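You operate a simulated robot arm through the tools that you are given. There is no shell and no other tool.

You are at the controls of a simulated robot arm. One attempt, no reset.

Task
Zero the dial on the ZERO block and put the block back.
Fine: turn the zero knob till the window shows 0.00 with the lever down; lever up and the dial head swung aside at the end. Set down upright: zero block. Where these are worked on the way, their far stop is far enough and under half their travel is too little: dial head.

It is judged by the outcome, as a careful person would: the job done as asked, and still so three seconds after it is handed in. It fails if anything else is knocked over, pushed out of place, dropped, spilled or broken.

Robot
A 7-joint arm with a two-finger gripper, fixed in place. Base frame: the origin is on the floor under the middle of its stand, x ahead of it, y to its left, z up. Readings come in mm, degrees, newtons and seconds.
With the tool pointing down near the work surface it reaches from about 360 to 780 mm from the base axis. Its first joint turns from -143.0 to 143.0 degrees. Payload 2.45 kg.
The tool frame sits at the grasp point between the pads (the TCP): z along the fingers, y along the line on which they close. The tips reach 26 mm beyond it. The gripper opens to 96 mm; its body begins 69 mm behind the TCP.
Orientation is that of the tool frame in the base frame, as a unit quaternion [x, y, z, w]. With the fingers straight down and closing along the base's y, the tool's x points along the base's -x, its y along +y and its z along -z.

Tools
- The arm moves only by the tool apply_moves. Its argument "targets" is a list of rows, each an object of numbers (a shift or turn left out is 0, a gripper value left out holds the last): "rx", "ry", "rz": the turn, a rotation vector about the tool's x, y, z in degrees; "tx", "ty", "tz": the shift along the tool's x, y, z in m; "hand": the opening in per cent of the stroke, from 0 (shut) to 100 (fully open). In form: [{"rx": .., "ry": .., "rz": .., "tx": .., "ty": .., "tz": .., "hand": ..}, ...]. A call has 1 to 20 rows; each row shifts and turns the commanded pose from where the row before left it, along the tool's axes as they then stand. Rows are played at 5 a second. More than 50 mm and 8.6 degrees between two rows, or a gripper value outside its range, and nothing of the call is played. A pose out of reach is approached as far as the arm can. The call stops where the force on the tool passes 90 N (or 10 N more than at its start, if that is more) or the arm is blocked; 0.2 s more then pass. Each finger travels about 50 mm/s and halts on what it meets, pressing with about 33 N; the grip force reading is that of the motor and also rises with nothing between the fingers. The clock runs only during rows and for 0.2 s after the last one: add rows that do not move to give the fingers time. The reply holds the time, the measured pose of the TCP, the force on the tool along the base axes, the opening and the grip force, in the units named above and with some noise, with the torque about the TCP (base axes, N m) and any sound that the robot's microphone picked up.
- Cameras (640 x 400 px; columns grow to the right, rows downward): "scene" is fixed at [50.1, -649.4, 1507.8]; the picture's right is [0.74, -0.67, 0.00], its down [-0.31, -0.35, -0.88] and it looks along [0.59, 0.66, -0.47] (base axes); focal length 332 px, centre (320, 200). "wrist" rides on the gripper at [82, 3, -98] in the tool frame; the picture's right is [-0.04, 1.00, 0.00], its down [-0.73, -0.03, -0.68] and it looks along [-0.68, -0.03, 0.73] (tool axes); focal length 256 px, centre (320, 200). There is no depth. A picture from a camera that has moved, and an enlarged one, comes with that camera's place and axes in the base frame and with its lens.
- camera(camera): a new picture of that camera. No time passes.
- move_column(by): slides the trunk up (or, below 0, down) by that many mm; the arm rides with it, the base frame stays. It gives what a move gives, with no picture.
- inspect(camera, box): a new picture of the part [left, top, right, bottom] of that camera's present view, enlarged. No time passes.
- close_job(): hands the job in; it is judged then, once.

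Places have to be worked out from the pictures, the camera data and where the tool is seen. Open the gripper and draw the arm clear of the work before you hand the job in, unless the task says otherwise.

The tools are called after "Request:" as name(argument=value, ...) on one line, values as JSON. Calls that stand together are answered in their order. apply_moves: Moves the arm, as the interface text tells. Its arguments: {"type":"object","properties":{"targets":{"type":"array","items":{"type":"object","properties":{"rx":{"type":"number"},"ry":{"type":"number"},"rz":{"type":"number"},"tx":{"type":"number"},"ty":{"type":"number"},"tz":{"type":"number"},"hand":{"type":"number"}}}}},"required":["targets"]} The other tools are called the same way: move_column (by) moves the trunk up or down; camera (camera) takes a picture; inspect (camera, box) takes an enlarged picture of a part of a camera's view; close_job () hands the job in.

At the start:

```text
time: 0.0
ee_pos: [400.6, -59.7, 1317.4]
ee_rot: [-0.001, 1.0, -0.001, 0.0]
ft_force: [-0.8, -0.5, 0.7]
torque: [0.01, -0.03, 0.05]
opening: 95.9
grasp_force: 0.2
trunk travel left (down, up): [-597.0, 43.0]
```

scene: 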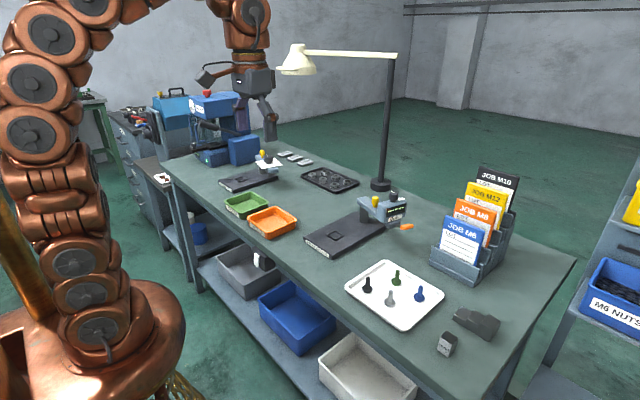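
wrist: 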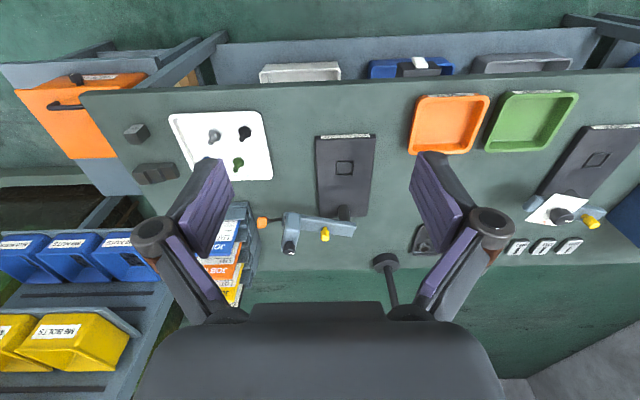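

I'll begin by looking closely at the bench: the gauge device, the blocks and the tray.

Request:
inspect(camera="scene", box=[290, 170, 430, 260])

Request:
inspect(camera="scene", box=[340, 250, 520, 365])

Request:
inspect(camera="scene", box=[180, 130, 320, 220])

Request:
inspect(camera="wrist", box=[240, 120, 400, 270])

Request:
inspect(camera="wrist", box=[110, 90, 290, 210])

```text
4.44 times, centred on (360, 215) of scene
camera zoom: at [50.1, -649.4, 1507.8], right [0.74, -0.67, 0.0], down [-0.31, -0.35, -0.88], along [0.59, 0.66, -0.47], focal length 1473 px, centre (142, 133)
```

zoom: 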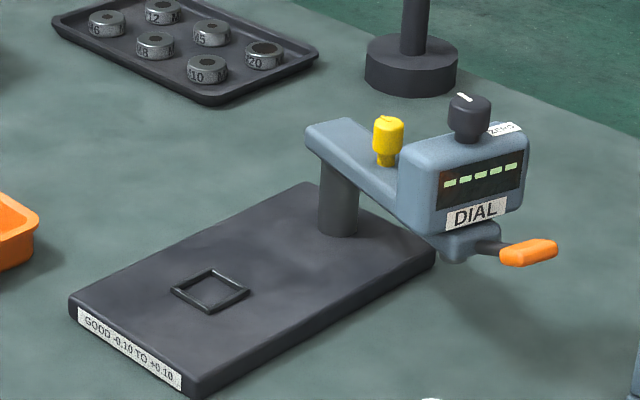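

```text
3.48 times, centred on (430, 308) of scene
camera zoom: at [50.1, -649.4, 1507.8], right [0.74, -0.67, 0.0], down [-0.31, -0.35, -0.88], along [0.59, 0.66, -0.47], focal length 1153 px, centre (-63, -174)
```

zoom: 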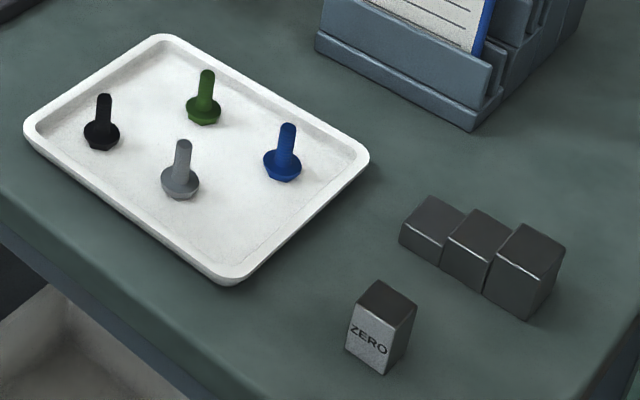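

```text
4.44 times, centred on (250, 175) of scene
camera zoom: at [50.1, -649.4, 1507.8], right [0.74, -0.67, 0.0], down [-0.31, -0.35, -0.88], along [0.59, 0.66, -0.47], focal length 1473 px, centre (631, 311)
```

zoom: 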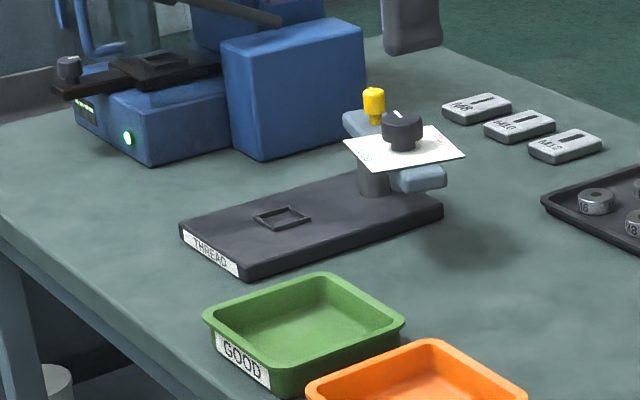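

```text
2.67 times, centred on (320, 195) of wrist
camera zoom: at [320.1, -55.7, 1415.9], right [0.04, 1.0, 0.0], down [0.73, -0.03, 0.68], along [0.68, -0.03, -0.73], focal length 683 px, centre (320, 213)
```

zoom: 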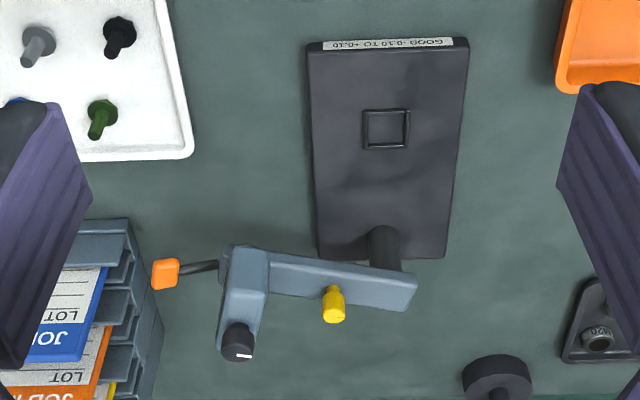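

```text
3.33 times, centred on (200, 150) of wrist
camera zoom: at [320.1, -55.7, 1415.9], right [0.04, 1.0, 0.0], down [0.73, -0.03, 0.68], along [0.68, -0.03, -0.73], focal length 853 px, centre (720, 367)
```

zoom: 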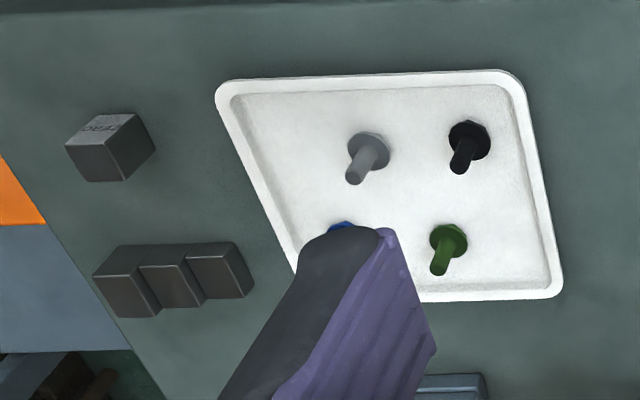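

The dial station is at about x 606–865, y −80…57 with its head swung to −y, and the ZERO block stands near the bench corner. I'll enlarge the block, the dial head and the lever further before I move anything.

Request:
inspect(camera="scene", box=[425, 320, 473, 362])

Request:
inspect(camera="wrist", box=[115, 110, 195, 195])

Request:
inspect(camera="scene", box=[350, 182, 420, 238])

Request:
inspect(camera="wrist", box=[270, 190, 380, 265])

```text
9.52 times, centred on (449, 341) of scene
camera zoom: at [50.1, -649.4, 1507.8], right [0.74, -0.67, 0.0], down [-0.31, -0.35, -0.88], along [0.59, 0.66, -0.47], focal length 3157 px, centre (-909, -1143)
```

zoom: 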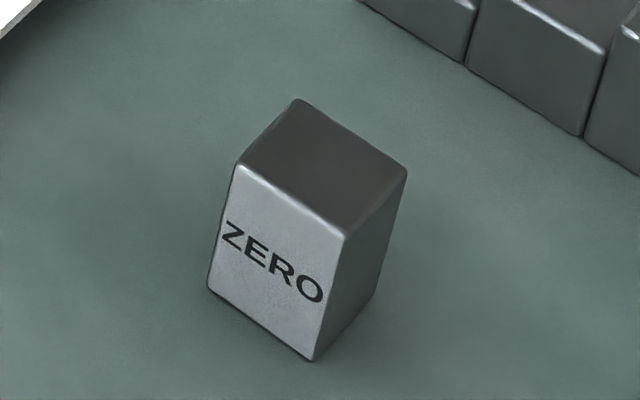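

```text
4.71 times, centred on (155, 152) of wrist
camera zoom: at [320.1, -55.7, 1415.9], right [0.04, 1.0, 0.0], down [0.73, -0.03, 0.68], along [0.68, -0.03, -0.73], focal length 1205 px, centre (1096, 424)
```

zoom: 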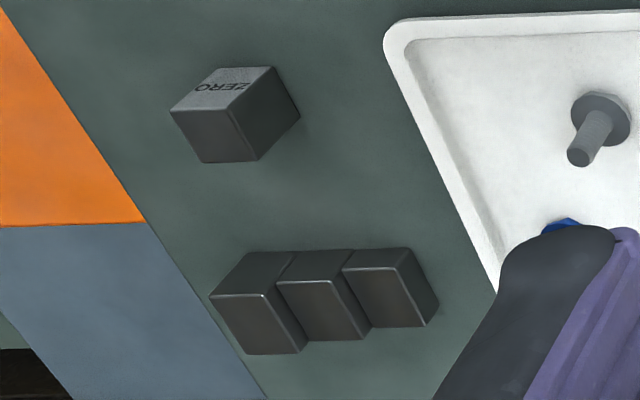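

```text
7.14 times, centred on (385, 210) of scene
camera zoom: at [50.1, -649.4, 1507.8], right [0.74, -0.67, 0.0], down [-0.31, -0.35, -0.88], along [0.59, 0.66, -0.47], focal length 2368 px, centre (-144, 129)
```

zoom: 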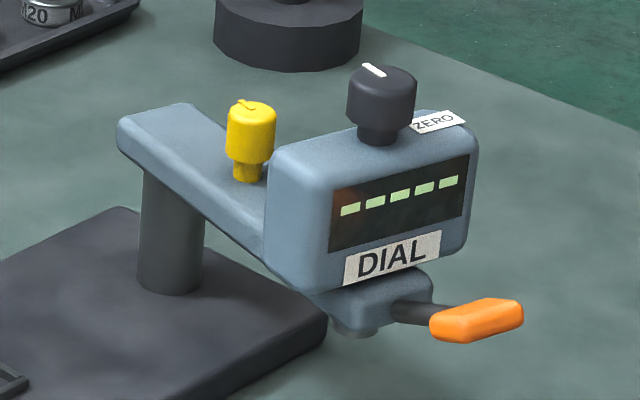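

```text
5.33 times, centred on (325, 228) of wrist
camera zoom: at [320.1, -55.7, 1415.9], right [0.04, 1.0, 0.0], down [0.73, -0.03, 0.68], along [0.68, -0.03, -0.73], focal length 1365 px, centre (293, 53)
```

zoom: 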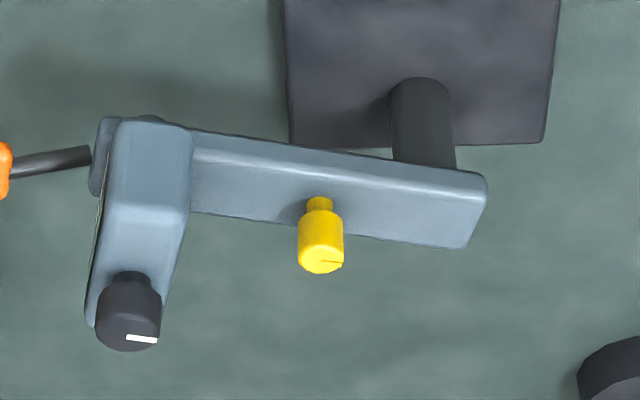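

The ZERO block stands square to the base axes at about (577, −473), roughly 26×26×40 mm on a bench at z≈880. The nest is at about (692, −13, 900). I'll lower the trunk to bring the arm into a good working height. The tool is still in front of the bench, so this is free of obstacles.

Request:
move_column(by=-250)

Request:
camera(camera="wrist")

Request:
camera(camera="scene")

```text
time: 2.6
ee_pos: [399.9, -59.1, 1066.7]
ee_rot: [0.001, 1.0, 0.0, 0.0]
ft_force: [0.1, -0.2, -0.9]
torque: [0.03, -0.03, 0.02]
opening: 95.9
grasp_force: 0.1
trunk travel left (down, up): [-347.0, 293.0]
```

```text
taken
camera wrist: at [320.1, -55.7, 1165.9], right [0.04, 1.0, 0.0], down [0.73, -0.03, 0.68], along [0.68, -0.03, -0.73], focal length 256 px, centre (320, 200)
```

wrist: 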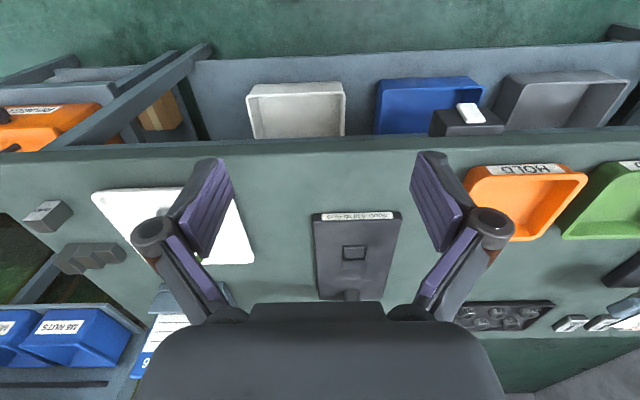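

```text
taken
```

scene: 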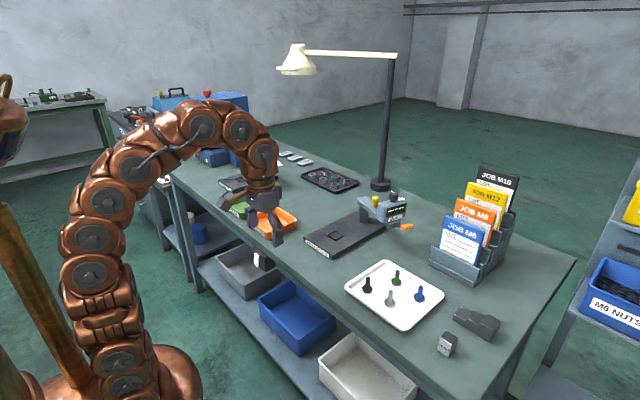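

The trunk is down and the TCP is at z 1067. I'll carry the hand over the bench front at height to above the ZERO block, narrowing the opening to about 60 % on the way.

Request:
apply_moves(targets=[{"tx": -0.0175, "ty": -0.041, "tz": 0.004, "hand": 62}, {"tx": -0.0175, "ty": -0.041, "tz": 0.004}, {"tx": -0.0175, "ty": -0.041, "tz": 0.004}, {"tx": -0.0175, "ty": -0.041, "tz": 0.004}, {"tx": -0.0175, "ty": -0.041, "tz": 0.004}, {"tx": -0.0175, "ty": -0.041, "tz": 0.004}, {"tx": -0.0175, "ty": -0.041, "tz": 0.004}, {"tx": -0.0175, "ty": -0.041, "tz": 0.004}, {"tx": -0.0175, "ty": -0.041, "tz": 0.004}, {"tx": -0.0175, "ty": -0.041, "tz": 0.004}, {}])

Request:
camera(camera="wrist")

Request:
camera(camera="scene")

```text
time: 5.0
ee_pos: [512.8, -369.8, 954.3]
ee_rot: [0.0, 1.0, 0.001, 0.0]
ft_force: [-0.6, 0.1, -0.1]
torque: [0.0, 0.01, -0.01]
opening: 59.3
grasp_force: 0.1
out of reach, approached as far as the arm can: row 4, 5, 6, 7, 8, 9, 10
trunk travel left (down, up): [-347.0, 293.0]
```

```text
taken
camera wrist: at [432.8, -366.5, 1053.2], right [0.04, 1.0, 0.0], down [0.73, -0.03, 0.68], along [0.68, -0.03, -0.73], focal length 256 px, centre (320, 200)
```

wrist: 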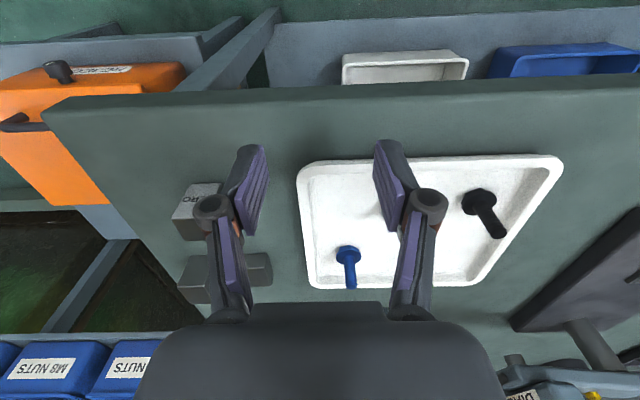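

```text
taken
```

scene: 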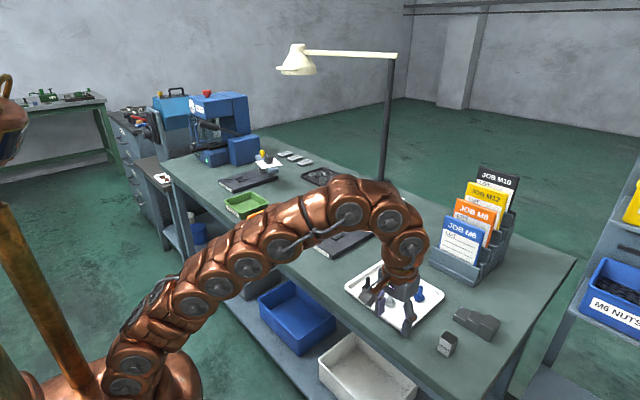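

The lowered shoulder cost reach: the arm sagged to (513, −370, 954) over the tray, without contact (force is about 0). The shoulder has to be higher, so I'll lift the trunk back up, which also raises the hand straight up off the tray.

Request:
move_column(by=250)

Request:
camera(camera="scene")

Request:
camera(camera="wrist")

```text
time: 7.6
ee_pos: [512.6, -369.5, 1203.2]
ee_rot: [0.0, 1.0, 0.0, 0.0]
ft_force: [0.6, -0.3, -0.7]
torque: [0.01, -0.02, -0.04]
opening: 59.6
grasp_force: 0.1
trunk travel left (down, up): [-597.0, 43.0]
```

```text
taken
```

scene: 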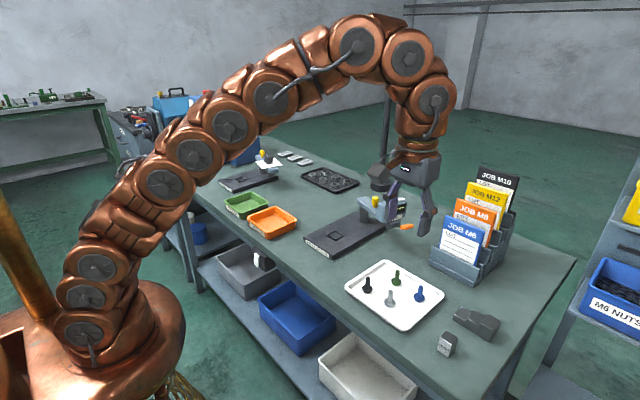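

```text
taken
camera wrist: at [432.8, -366.4, 1303.3], right [0.04, 1.0, 0.0], down [0.73, -0.03, 0.68], along [0.68, -0.03, -0.73], focal length 256 px, centre (320, 200)
```

wrist: 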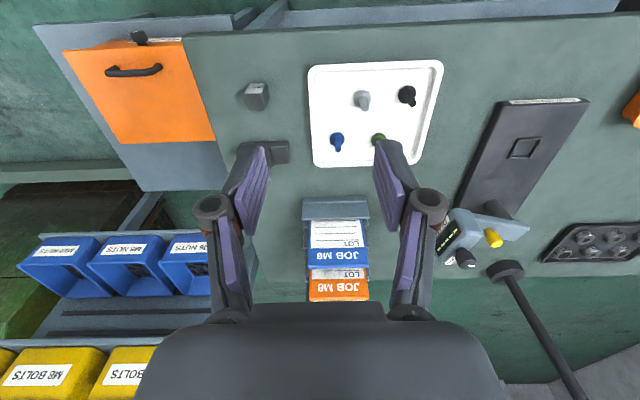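

Now at z 1203. I'll issue a null row to see whether the commanded pose follows the measured one before planning the next shift.

Request:
apply_moves(targets=[{"tz": 0.001}])

```text
time: 8.0
ee_pos: [513.5, -370.1, 1202.6]
ee_rot: [-0.001, 1.0, 0.0, 0.0]
ft_force: [0.7, 0.1, -0.7]
torque: [0.0, -0.02, 0.01]
opening: 59.6
grasp_force: 0.0
trunk travel left (down, up): [-597.0, 43.0]
```

The command follows the measured pose. Now I'll shift to above the block at (577, −473) and come down part of the way, watching reach.

Request:
apply_moves(targets=[{"tx": -0.016, "ty": -0.0257}, {"tx": -0.016, "ty": -0.0257}, {"tx": -0.016, "ty": -0.0257}, {"tx": -0.016, "ty": -0.0257}, {"tz": 0.04}, {"tz": 0.04}, {"tz": 0.04}, {"tz": 0.04}, {}])

Request:
camera(camera="wrist")

Request:
camera(camera="scene")

```text
time: 10.0
ee_pos: [523.0, -389.0, 1022.4]
ee_rot: [0.0, 1.0, -0.001, 0.0]
ft_force: [-0.3, -0.3, 0.7]
torque: [0.06, -0.03, -0.01]
opening: 59.2
grasp_force: 0.1
out of reach, approached as far as the arm can: row 1, 2, 3, 4
trunk travel left (down, up): [-597.0, 43.0]
```

```text
taken
camera wrist: at [442.8, -386.1, 1122.3], right [0.04, 1.0, 0.0], down [0.73, -0.03, 0.68], along [0.68, -0.03, -0.73], focal length 256 px, centre (320, 200)
```

wrist: 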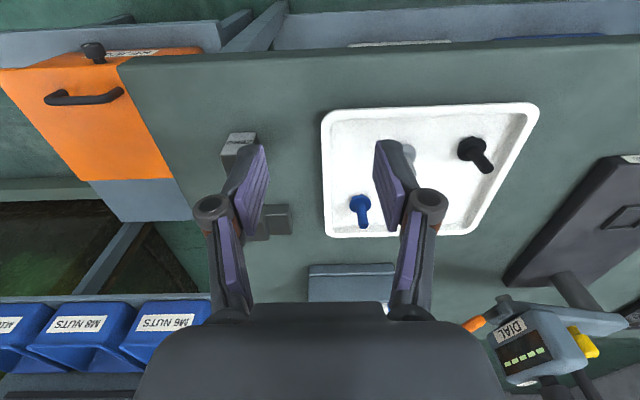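

```text
taken
```

scene: 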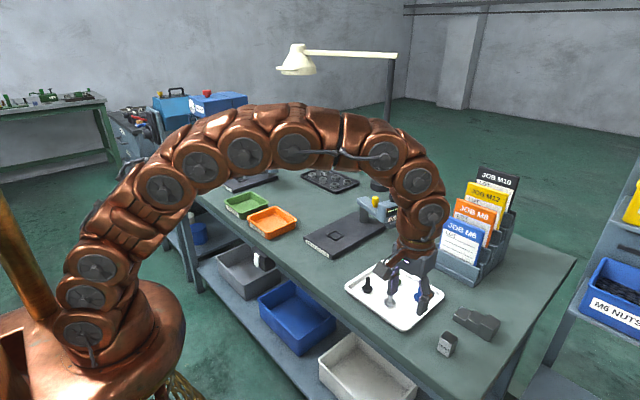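

Reach improves lower down, and the hand is at z 1022 (tips at 996, clear of the bolts). Now I'll make the horizontal shift to above the block.

Request:
apply_moves(targets=[{"tx": -0.0135, "ty": -0.021}, {"tx": -0.0135, "ty": -0.021}, {"tx": -0.0135, "ty": -0.021}, {"tx": -0.0135, "ty": -0.021}, {}])

Request:
camera(camera="wrist")

Request:
camera(camera="scene")

```text
time: 11.2
ee_pos: [577.0, -475.1, 1023.6]
ee_rot: [0.0, 1.0, 0.001, -0.001]
ft_force: [1.6, -1.1, -0.5]
torque: [0.0, -0.01, 0.0]
opening: 59.8
grasp_force: 0.0
trunk travel left (down, up): [-597.0, 43.0]
```

```text
taken
camera wrist: at [497.0, -471.1, 1123.5], right [0.04, 1.0, 0.0], down [0.73, -0.03, 0.68], along [0.68, -0.03, -0.74], focal length 256 px, centre (320, 200)
```

wrist: 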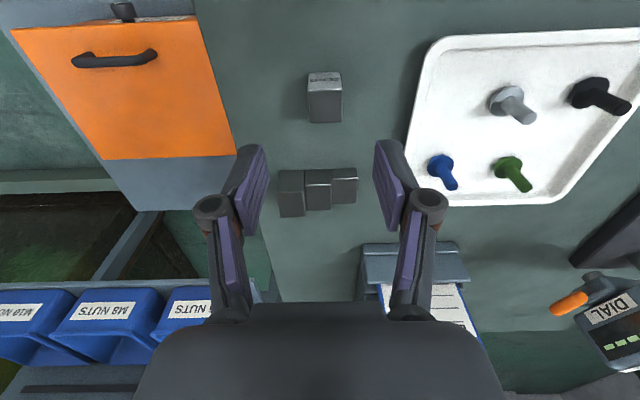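

```text
taken
```

scene: 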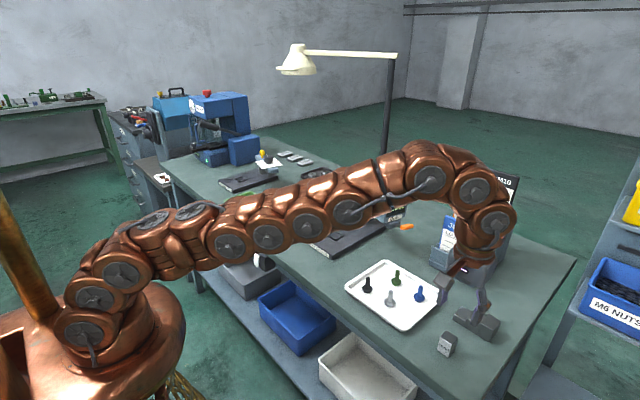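

The block is now clear in the wrist view, so I'll enlarge it to refine its position.

Request:
inspect(camera="wrist", box=[260, 50, 400, 230])

Request:
inspect(camera="scene", box=[420, 260, 510, 365])

```text
2.22 times, centred on (330, 140) of wrist
camera zoom: at [497.0, -471.1, 1123.5], right [0.04, 1.0, 0.0], down [0.73, -0.03, 0.68], along [0.68, -0.03, -0.74], focal length 569 px, centre (298, 333)
```

zoom: 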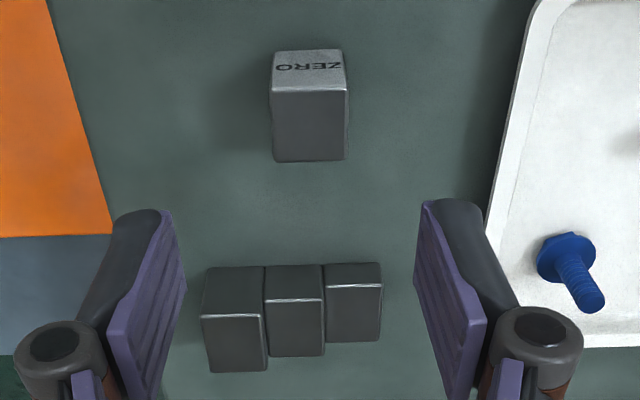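

```text
3.81 times, centred on (465, 312) of scene
camera zoom: at [50.1, -649.4, 1507.8], right [0.74, -0.67, 0.0], down [-0.31, -0.35, -0.88], along [0.59, 0.66, -0.47], focal length 1263 px, centre (-232, -229)
```

zoom: 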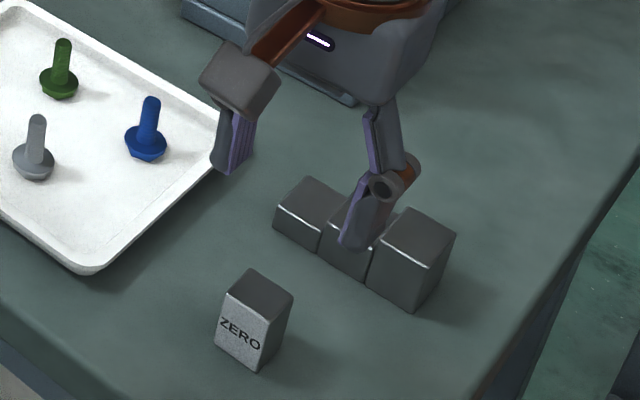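

From here the block top centres at about (582, −471). I'll correct by a few mm and come down to z≈962, so the tips stay above the block top, to check alignment.

Request:
apply_moves(targets=[{"tx": -0.004, "ty": 0.003, "tz": 0.02}, {"tz": 0.02}, {"tz": 0.021}, {}])

Request:
camera(camera="wrist")

Request:
inspect(camera="scene", box=[420, 260, 510, 365])

```text
time: 12.2
ee_pos: [582.1, -468.1, 963.9]
ee_rot: [0.001, 1.0, 0.0, 0.0]
ft_force: [0.2, 0.0, -0.4]
torque: [0.0, -0.02, -0.02]
opening: 59.7
grasp_force: 0.0
trunk travel left (down, up): [-597.0, 43.0]
```

```text
taken
camera wrist: at [501.3, -465.4, 1063.1], right [0.04, 1.0, 0.0], down [0.73, -0.03, 0.68], along [0.68, -0.03, -0.73], focal length 256 px, centre (320, 200)
```

wrist: 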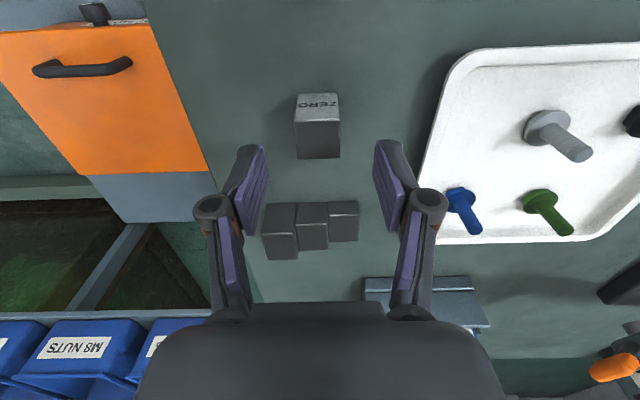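

```text
3.81 times, centred on (465, 312) of scene
camera zoom: at [50.1, -649.4, 1507.8], right [0.74, -0.67, 0.0], down [-0.31, -0.35, -0.88], along [0.59, 0.66, -0.47], focal length 1263 px, centre (-232, -229)
```

zoom: 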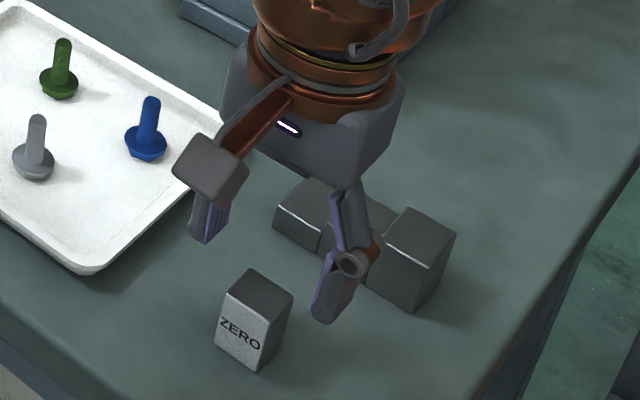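

The block top is at about (582.5, −471), within 3 mm of the TCP. I'll shift −2.5 mm in y, descend to z≈918 (tips 12 mm above the bench) and look before closing.

Request:
apply_moves(targets=[{"ty": -0.0025, "tz": 0.012}, {"tz": 0.012}, {"tz": 0.012}, {"tz": 0.01}, {}])

Request:
inspect(camera="wrist", box=[180, 80, 460, 300])

Request:
inspect(camera="scene", box=[420, 290, 500, 365])

```text
time: 13.4
ee_pos: [581.3, -471.7, 918.4]
ee_rot: [-0.001, 1.0, 0.0, 0.0]
ft_force: [0.3, -0.2, 0.4]
torque: [0.03, -0.02, -0.02]
opening: 59.9
grasp_force: 0.0
trunk travel left (down, up): [-597.0, 43.0]
```

```text
1.82 times, centred on (320, 190) of wrist
camera zoom: at [501.1, -468.4, 1017.9], right [0.04, 1.0, 0.0], down [0.73, -0.03, 0.68], along [0.68, -0.03, -0.73], focal length 465 px, centre (320, 218)
```

zoom: 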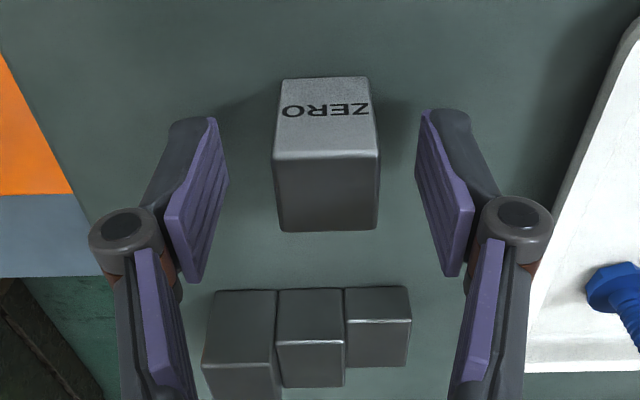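

```text
5.33 times, centred on (460, 328) of scene
camera zoom: at [50.1, -649.4, 1507.8], right [0.74, -0.67, 0.0], down [-0.31, -0.35, -0.88], along [0.59, 0.66, -0.47], focal length 1768 px, centre (-427, -480)
```

zoom: 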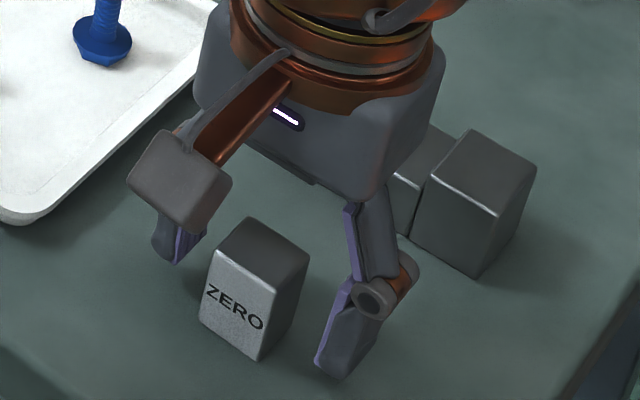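

The block sits centred between the pads with the TCP at its top face height. I'll close on it.

Request:
apply_moves(targets=[{"hand": 15}, {"hand": 15}, {"hand": 15}, {"hand": 15}, {"hand": 15}])

Request:
inspect(camera="wrist", box=[180, 80, 460, 300])

```text
time: 14.6
ee_pos: [583.2, -470.9, 919.1]
ee_rot: [0.0, 1.0, 0.0, 0.0]
ft_force: [0.8, 2.1, 0.5]
torque: [0.06, 0.01, 0.0]
opening: 27.6
grasp_force: 32.6
trunk travel left (down, up): [-597.0, 43.0]
```

```text
1.82 times, centred on (320, 190) of wrist
camera zoom: at [501.2, -468.0, 1017.9], right [0.04, 1.0, 0.0], down [0.73, -0.03, 0.68], along [0.68, -0.03, -0.73], focal length 465 px, centre (320, 218)
```

zoom: 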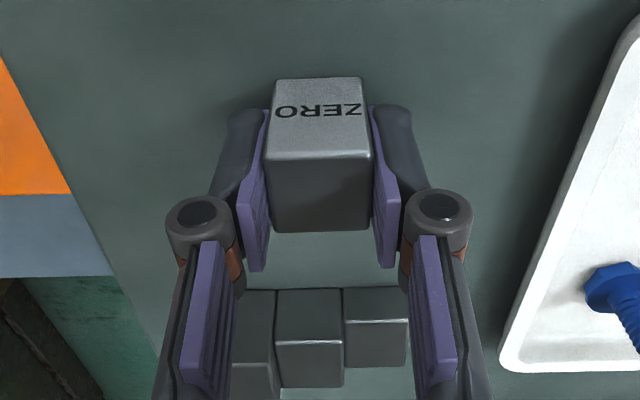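

Gripped: opening 27.6 mm, 32.6 N; closing pulled the block about 2 mm toward −y. I'll lift straight up 100 mm and then carry it over the near part of the bench toward the dial station.

Request:
apply_moves(targets=[{"tz": -0.01}, {"tz": -0.03}, {"tz": -0.03}, {"tz": -0.03}, {}])

Request:
inspect(camera="wrist", box=[180, 80, 460, 300])

```text
time: 15.8
ee_pos: [581.6, -472.1, 1017.8]
ee_rot: [0.0, 1.0, 0.001, -0.001]
ft_force: [-0.4, 0.1, 0.1]
torque: [-0.02, 0.0, -0.01]
opening: 14.6
grasp_force: 0.0
trunk travel left (down, up): [-597.0, 43.0]
```

```text
1.82 times, centred on (320, 190) of wrist
camera zoom: at [501.3, -469.8, 1116.7], right [0.04, 1.0, 0.0], down [0.73, -0.03, 0.68], along [0.68, -0.03, -0.73], focal length 465 px, centre (320, 218)
```

zoom: 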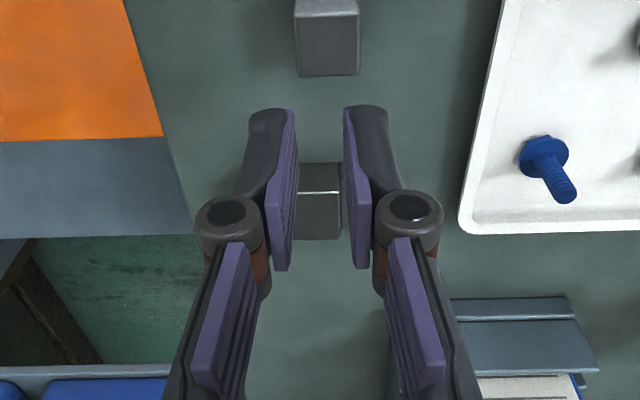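

The block slipped out: the opening went to 14.6 mm and the block is still standing on the bench. I'll check that it is upright and where it is.

Request:
camera(camera="wrist")

Request:
inspect(camera="scene", box=[400, 250, 510, 365])

Request:
inspect(camera="wrist", box=[260, 50, 400, 230])

```text
taken
camera wrist: at [501.3, -469.8, 1116.7], right [0.04, 1.0, 0.0], down [0.73, -0.03, 0.68], along [0.68, -0.03, -0.73], focal length 256 px, centre (320, 200)
```

wrist: 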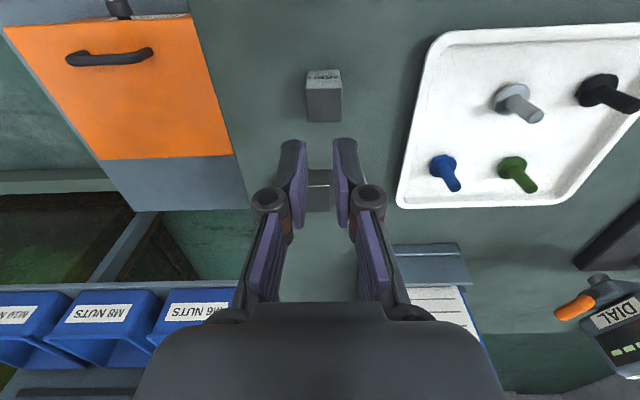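

```text
3.48 times, centred on (455, 308) of scene
camera zoom: at [50.1, -649.4, 1507.8], right [0.74, -0.67, 0.0], down [-0.31, -0.35, -0.88], along [0.59, 0.66, -0.47], focal length 1153 px, centre (-150, -174)
```

zoom: 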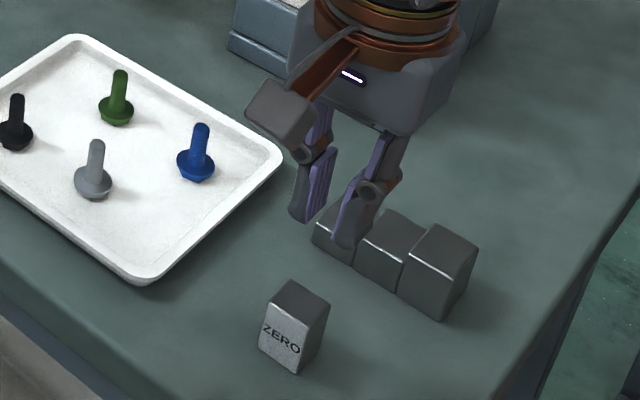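

```text
2.22 times, centred on (330, 140) of wrist
camera zoom: at [501.3, -469.8, 1116.7], right [0.04, 1.0, 0.0], down [0.73, -0.03, 0.68], along [0.68, -0.03, -0.73], focal length 569 px, centre (298, 333)
```

zoom: 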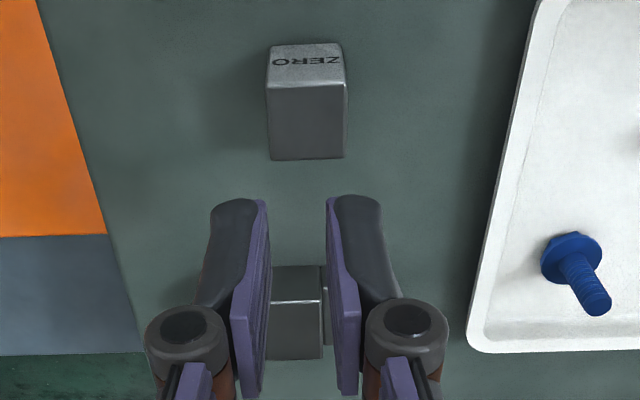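

The block stands upright in its original place at (582, −471); it slid out of the pads without leaving the bench. I'll reopen, go down a little lower for more pad overlap and close fully, then lift very slowly while watching the opening.

Request:
apply_moves(targets=[{"hand": 62}, {"ty": 0.001, "tz": 0.03}, {"tz": 0.03}, {"tz": 0.025}, {"tz": 0.02}, {}])

Request:
inspect(camera="wrist", box=[180, 80, 460, 300])

```text
time: 17.2
ee_pos: [582.2, -472.9, 913.8]
ee_rot: [-0.001, 1.0, 0.0, 0.0]
ft_force: [-0.1, 0.2, 0.0]
torque: [0.02, -0.02, -0.02]
opening: 59.5
grasp_force: 0.1
trunk travel left (down, up): [-597.0, 43.0]
```

```text
1.82 times, centred on (320, 190) of wrist
camera zoom: at [501.6, -468.8, 1012.5], right [0.04, 1.0, 0.0], down [0.73, -0.03, 0.68], along [0.68, -0.03, -0.73], focal length 465 px, centre (320, 218)
```

zoom: 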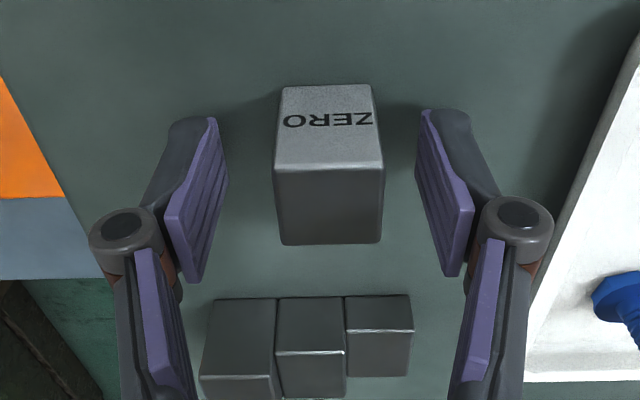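

The block sits about 2 mm to +y of the pad centre. I'll centre on it and close fully.

Request:
apply_moves(targets=[{"ty": 0.002}, {"hand": 0}, {"hand": 0}, {"hand": 0}, {"hand": 0}, {"hand": 0}, {"hand": 0}])

Request:
inspect(camera="wrist", box=[180, 80, 460, 300])

```text
time: 18.8
ee_pos: [582.8, -469.6, 913.8]
ee_rot: [0.0, 1.0, 0.0, 0.0]
ft_force: [-0.1, -0.5, 0.4]
torque: [0.01, 0.05, 0.0]
opening: 27.5
grasp_force: 33.0
trunk travel left (down, up): [-597.0, 43.0]
```

```text
1.82 times, centred on (320, 190) of wrist
camera zoom: at [501.8, -466.2, 1012.7], right [0.04, 1.0, 0.0], down [0.73, -0.03, 0.68], along [0.68, -0.03, -0.73], focal length 465 px, centre (320, 218)
```

zoom: 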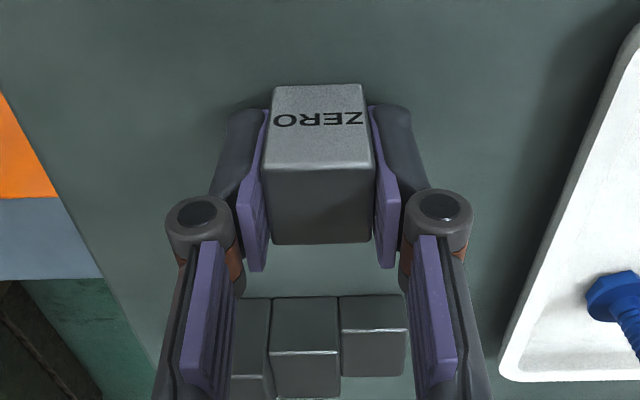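

Closed at 27.5 mm and 33 N. I'll lift very slowly and check the grip.

Request:
apply_moves(targets=[{"tz": -0.001}, {"tz": -0.001}, {"tz": -0.001}, {"tz": -0.001}, {"tz": -0.001}, {"tz": -0.001}, {"tz": -0.001}, {"tz": -0.001}])

Request:
inspect(camera="wrist", box=[180, 80, 460, 300])

Request:
inspect(camera="scene", box=[420, 290, 500, 365])

```text
time: 20.6
ee_pos: [581.8, -469.3, 922.4]
ee_rot: [0.0, 1.0, 0.0, 0.0]
ft_force: [0.0, -0.4, -2.6]
torque: [-0.05, -0.01, 0.02]
opening: 27.6
grasp_force: 33.1
trunk travel left (down, up): [-597.0, 43.0]
```

```text
1.82 times, centred on (320, 190) of wrist
camera zoom: at [502.5, -466.2, 1020.6], right [0.04, 1.0, 0.0], down [0.73, -0.03, 0.68], along [0.68, -0.03, -0.73], focal length 465 px, centre (320, 218)
```

zoom: 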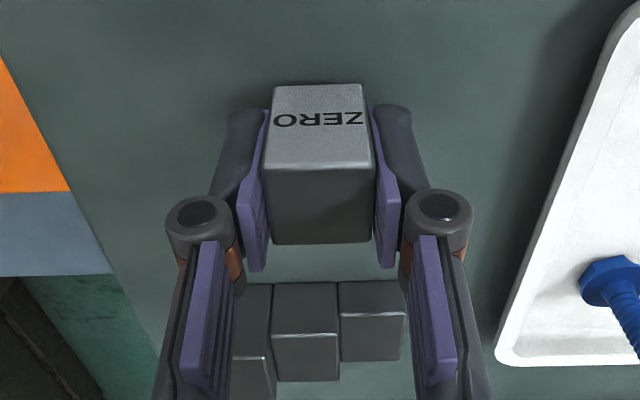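

```text
5.33 times, centred on (460, 328) of scene
camera zoom: at [50.1, -649.4, 1507.8], right [0.74, -0.67, 0.0], down [-0.31, -0.35, -0.88], along [0.59, 0.66, -0.47], focal length 1768 px, centre (-427, -480)
```

zoom: 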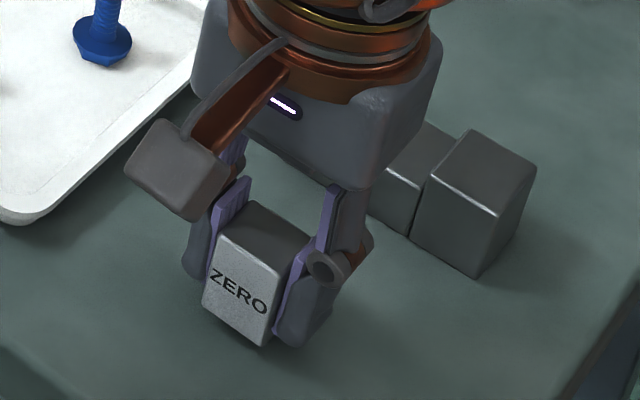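

The block is up with the hand now (about 2.6 N weight, opening steady). I'll continue the lift with gentle ramps.

Request:
apply_moves(targets=[{"tz": -0.002}, {"tz": -0.003}, {"tz": -0.005}, {"tz": -0.007}, {"tz": -0.008}, {"tz": -0.008}, {"tz": -0.008}, {"tz": -0.008}, {"tz": -0.008}, {"tz": -0.008}, {"tz": -0.007}, {"tz": -0.005}, {"tz": -0.003}, {"tz": -0.002}, {}])

Request:
inspect(camera="wrist", box=[180, 80, 460, 300])

```text
time: 23.8
ee_pos: [582.4, -467.9, 1002.9]
ee_rot: [0.0, 1.0, -0.001, 0.001]
ft_force: [0.2, -0.5, -2.5]
torque: [0.0, 0.02, -0.02]
opening: 27.5
grasp_force: 33.1
trunk travel left (down, up): [-597.0, 43.0]
```

```text
1.82 times, centred on (320, 190) of wrist
camera zoom: at [501.9, -465.3, 1102.2], right [0.04, 1.0, 0.0], down [0.73, -0.03, 0.68], along [0.68, -0.03, -0.73], focal length 465 px, centre (320, 218)
```

zoom: 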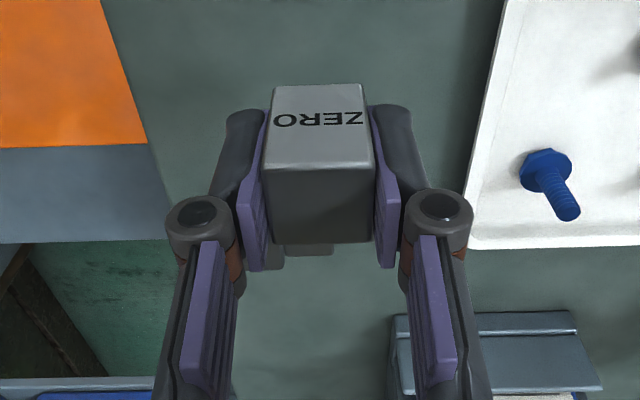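

The block is held firmly. I'll carry it over to near the nest, keeping x well short of the dial head and lever, with gentle ramps.

Request:
apply_moves(targets=[{"tx": -0.0007, "ty": 0.005}, {"tx": -0.0013, "ty": 0.01}, {"tx": -0.002, "ty": 0.015}, {"tx": -0.0027, "ty": 0.02}, {"tx": -0.0033, "ty": 0.025}, {"tx": -0.0033, "ty": 0.025}, {"tx": -0.0033, "ty": 0.025}, {"tx": -0.0033, "ty": 0.025}, {"tx": -0.0033, "ty": 0.025}, {"tx": -0.0033, "ty": 0.025}, {"tx": -0.0033, "ty": 0.025}, {"tx": -0.0033, "ty": 0.025}, {"tx": -0.0033, "ty": 0.025}, {"tx": -0.0033, "ty": 0.025}, {"tx": -0.0033, "ty": 0.025}, {"tx": -0.0033, "ty": 0.025}, {"tx": -0.0033, "ty": 0.025}, {"tx": -0.0033, "ty": 0.02}, {"tx": -0.002, "ty": 0.012}, {"tx": -0.001, "ty": 0.006}])

Request:
camera(camera="wrist")

Request:
camera(camera="scene")

```text
time: 28.0
ee_pos: [637.8, -55.6, 1003.0]
ee_rot: [0.0, 1.0, 0.0, 0.0]
ft_force: [-0.4, 0.9, -2.5]
torque: [-0.01, -0.02, -0.01]
opening: 27.0
grasp_force: 33.0
trunk travel left (down, up): [-597.0, 43.0]
```

```text
taken
camera wrist: at [557.3, -52.0, 1103.0], right [0.04, 1.0, 0.0], down [0.73, -0.03, 0.68], along [0.68, -0.03, -0.73], focal length 256 px, centre (320, 200)
```

wrist: 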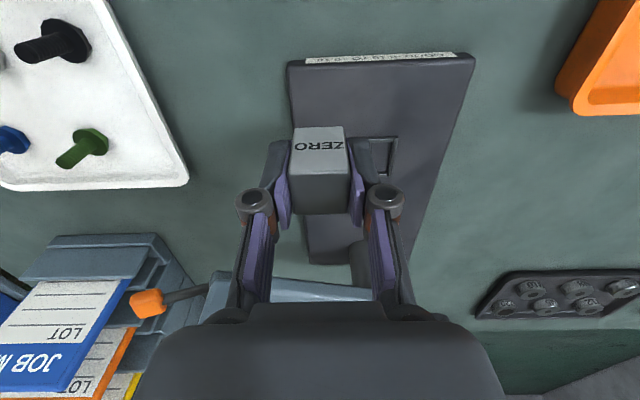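

```text
taken
```

scene: 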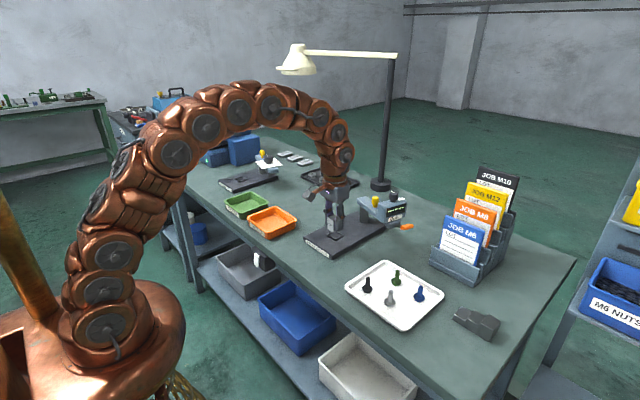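

The block is near the nest, whose frame shows just right of the right finger. I'll enlarge for a precise fix of the nest.

Request:
inspect(camera="wrist", box=[260, 40, 490, 280])

Request:
inspect(camera="scene", box=[295, 165, 425, 265])

```text
1.67 times, centred on (375, 160) of wrist
camera zoom: at [557.3, -52.0, 1103.0], right [0.04, 1.0, 0.0], down [0.73, -0.03, 0.68], along [0.68, -0.03, -0.73], focal length 427 px, centre (228, 267)
```

zoom: 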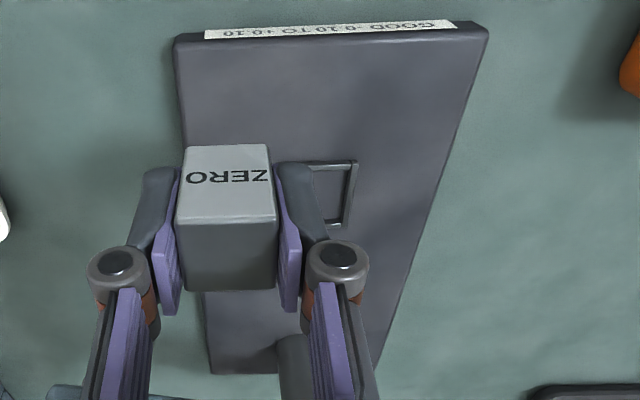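

```text
4.00 times, centred on (360, 215) of scene
camera zoom: at [50.1, -649.4, 1507.8], right [0.74, -0.67, 0.0], down [-0.31, -0.35, -0.88], along [0.59, 0.66, -0.47], focal length 1326 px, centre (160, 140)
```

zoom: 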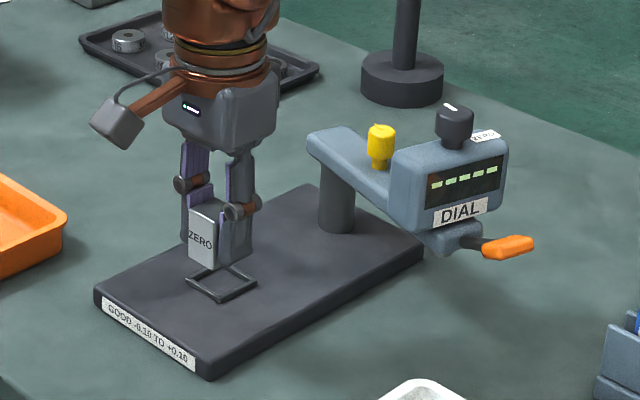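

The plate is square to the base axes and the nest frame centres at about (691, −11.5), while the block centre is about 1.5 mm ahead of the TCP. I'll move over the nest at the current height.

Request:
apply_moves(targets=[{"tx": -0.003, "ty": 0.0025}, {"tx": -0.006, "ty": 0.005}, {"tx": -0.009, "ty": 0.0076}, {"tx": -0.01, "ty": 0.0085}, {"tx": -0.01, "ty": 0.0085}, {"tx": -0.007, "ty": 0.006}, {"tx": -0.004, "ty": 0.0035}, {"tx": -0.0025, "ty": 0.0025}, {}])

Request:
inspect(camera="wrist", box=[200, 20, 460, 280])

Request:
inspect(camera="scene", box=[295, 165, 425, 265])

```text
time: 30.0
ee_pos: [692.1, -11.1, 1004.4]
ee_rot: [0.0, 1.0, 0.0, 0.0]
ft_force: [-0.4, 0.1, -3.0]
torque: [-0.02, 0.03, 0.04]
opening: 27.3
grasp_force: 32.8
trunk travel left (down, up): [-597.0, 43.0]
```

```text
1.54 times, centred on (330, 150) of wrist
camera zoom: at [610.2, -8.5, 1102.7], right [0.04, 1.0, 0.0], down [0.73, -0.03, 0.68], along [0.68, -0.03, -0.73], focal length 394 px, centre (305, 277)
```

zoom: 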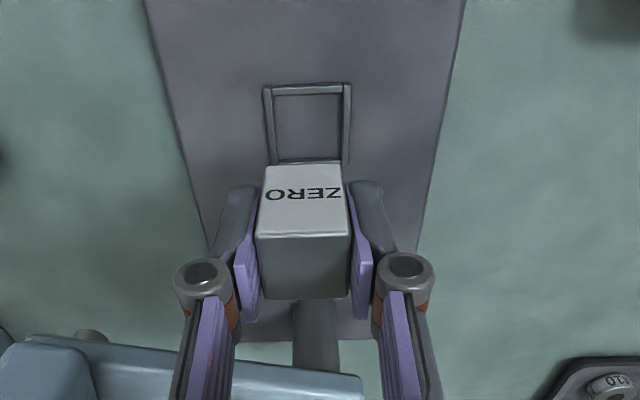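

```text
4.00 times, centred on (360, 215) of scene
camera zoom: at [50.1, -649.4, 1507.8], right [0.74, -0.67, 0.0], down [-0.31, -0.35, -0.88], along [0.59, 0.66, -0.47], focal length 1326 px, centre (160, 140)
```

zoom: 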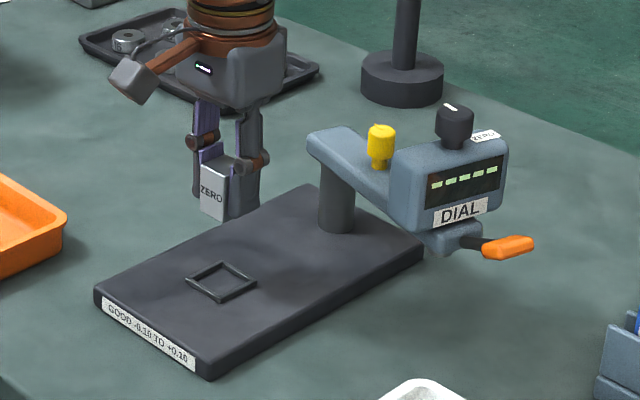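

Block centre ≈(691, −11.4) against nest centre ≈(690.7, −10.2). I'll nudge +1 mm in y and lower to about 10 mm above the plate, then check.

Request:
apply_moves(targets=[{"ty": 0.001, "tz": 0.004}, {"tz": 0.008}, {"tz": 0.008}, {"tz": 0.008}, {"tz": 0.008}, {"tz": 0.008}, {"tz": 0.008}, {"tz": 0.005}, {"tz": 0.002}, {}])

Request:
inspect(camera="wrist", box=[200, 40, 440, 280])

Request:
inspect(camera="scene", box=[300, 185, 380, 245])

```text
time: 32.2
ee_pos: [688.9, -11.0, 943.1]
ee_rot: [0.0, 1.0, 0.0, 0.0]
ft_force: [0.1, -0.2, -2.2]
torque: [0.02, 0.01, -0.02]
opening: 27.5
grasp_force: 33.2
trunk travel left (down, up): [-597.0, 43.0]
```

```text
1.67 times, centred on (320, 160) of wrist
camera zoom: at [608.9, -7.4, 1043.1], right [0.04, 1.0, 0.0], down [0.73, -0.03, 0.68], along [0.68, -0.03, -0.73], focal length 427 px, centre (320, 267)
```

zoom: 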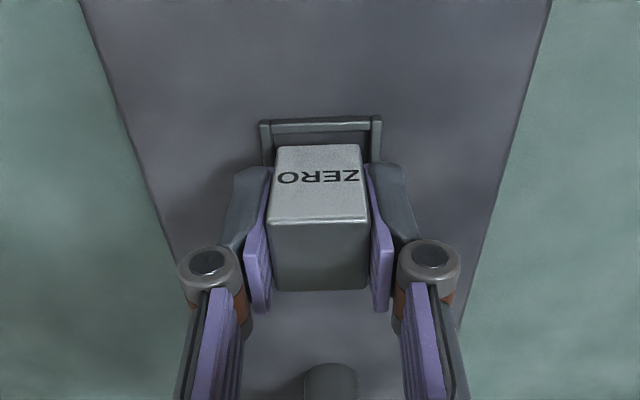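

```text
6.67 times, centred on (340, 215) of scene
camera zoom: at [50.1, -649.4, 1507.8], right [0.74, -0.67, 0.0], down [-0.31, -0.35, -0.88], along [0.59, 0.66, -0.47], focal length 2210 px, centre (187, 100)
```

zoom: 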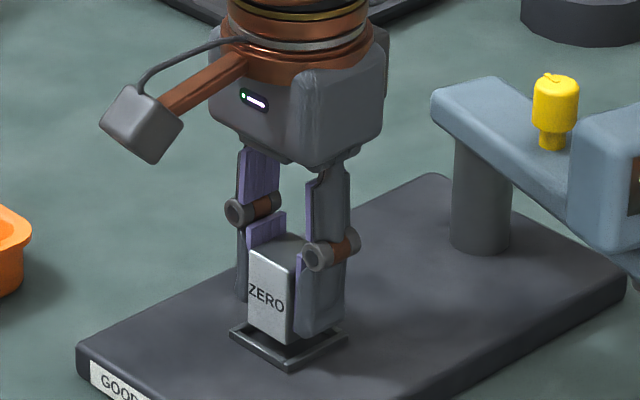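

The block is about 1.5 mm toward −y of the frame's centre and otherwise inside it. I'll shift +1.5 mm in y, +0.5 mm in x, and lower in small steps toward the plate.

Request:
apply_moves(targets=[{"tx": -0.0005, "ty": 0.0015}, {"tz": 0.0015}, {"tz": 0.0015}, {"tz": 0.0015}, {"tz": 0.0015}, {"tz": 0.0015}, {}])

Request:
inspect(camera="scene", box=[300, 185, 380, 245])

Request:
inspect(camera="wrist", box=[240, 80, 400, 240])

```text
time: 33.8
ee_pos: [689.9, -9.2, 937.1]
ee_rot: [0.0, 1.0, 0.001, 0.0]
ft_force: [-0.2, -0.5, -2.0]
torque: [-0.01, 0.01, 0.0]
opening: 27.6
grasp_force: 32.7
trunk travel left (down, up): [-597.0, 43.0]
```

```text
6.67 times, centred on (340, 215) of scene
camera zoom: at [50.1, -649.4, 1507.8], right [0.74, -0.67, 0.0], down [-0.31, -0.35, -0.88], along [0.59, 0.66, -0.47], focal length 2210 px, centre (187, 100)
```

zoom: 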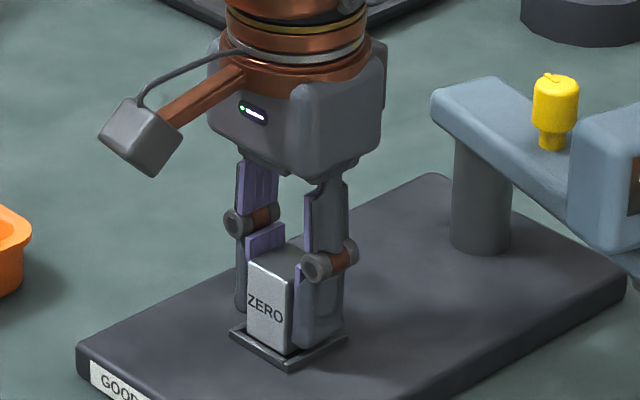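

```text
2.50 times, centred on (320, 160) of wrist
camera zoom: at [609.8, -5.8, 1035.8], right [0.04, 1.0, 0.0], down [0.73, -0.03, 0.68], along [0.68, -0.03, -0.73], focal length 640 px, centre (320, 300)
```

zoom: 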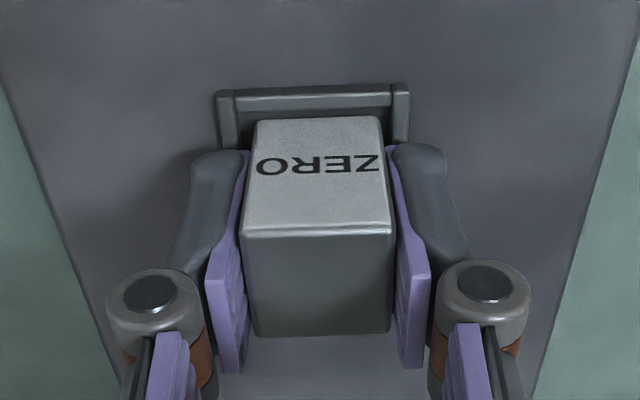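

The block is inside the frame, just above the plate (about 2–3 mm). I'll continue down in 0.8 mm steps and watch the force.

Request:
apply_moves(targets=[{"tz": 0.0008}, {"tz": 0.0008}, {"tz": 0.0008}, {}])

```text
time: 34.8
ee_pos: [690.2, -9.5, 934.6]
ee_rot: [-0.001, 1.0, 0.0, 0.0]
ft_force: [0.7, 0.1, -2.0]
torque: [0.03, 0.03, 0.03]
opening: 27.5
grasp_force: 32.9
trunk travel left (down, up): [-597.0, 43.0]
```

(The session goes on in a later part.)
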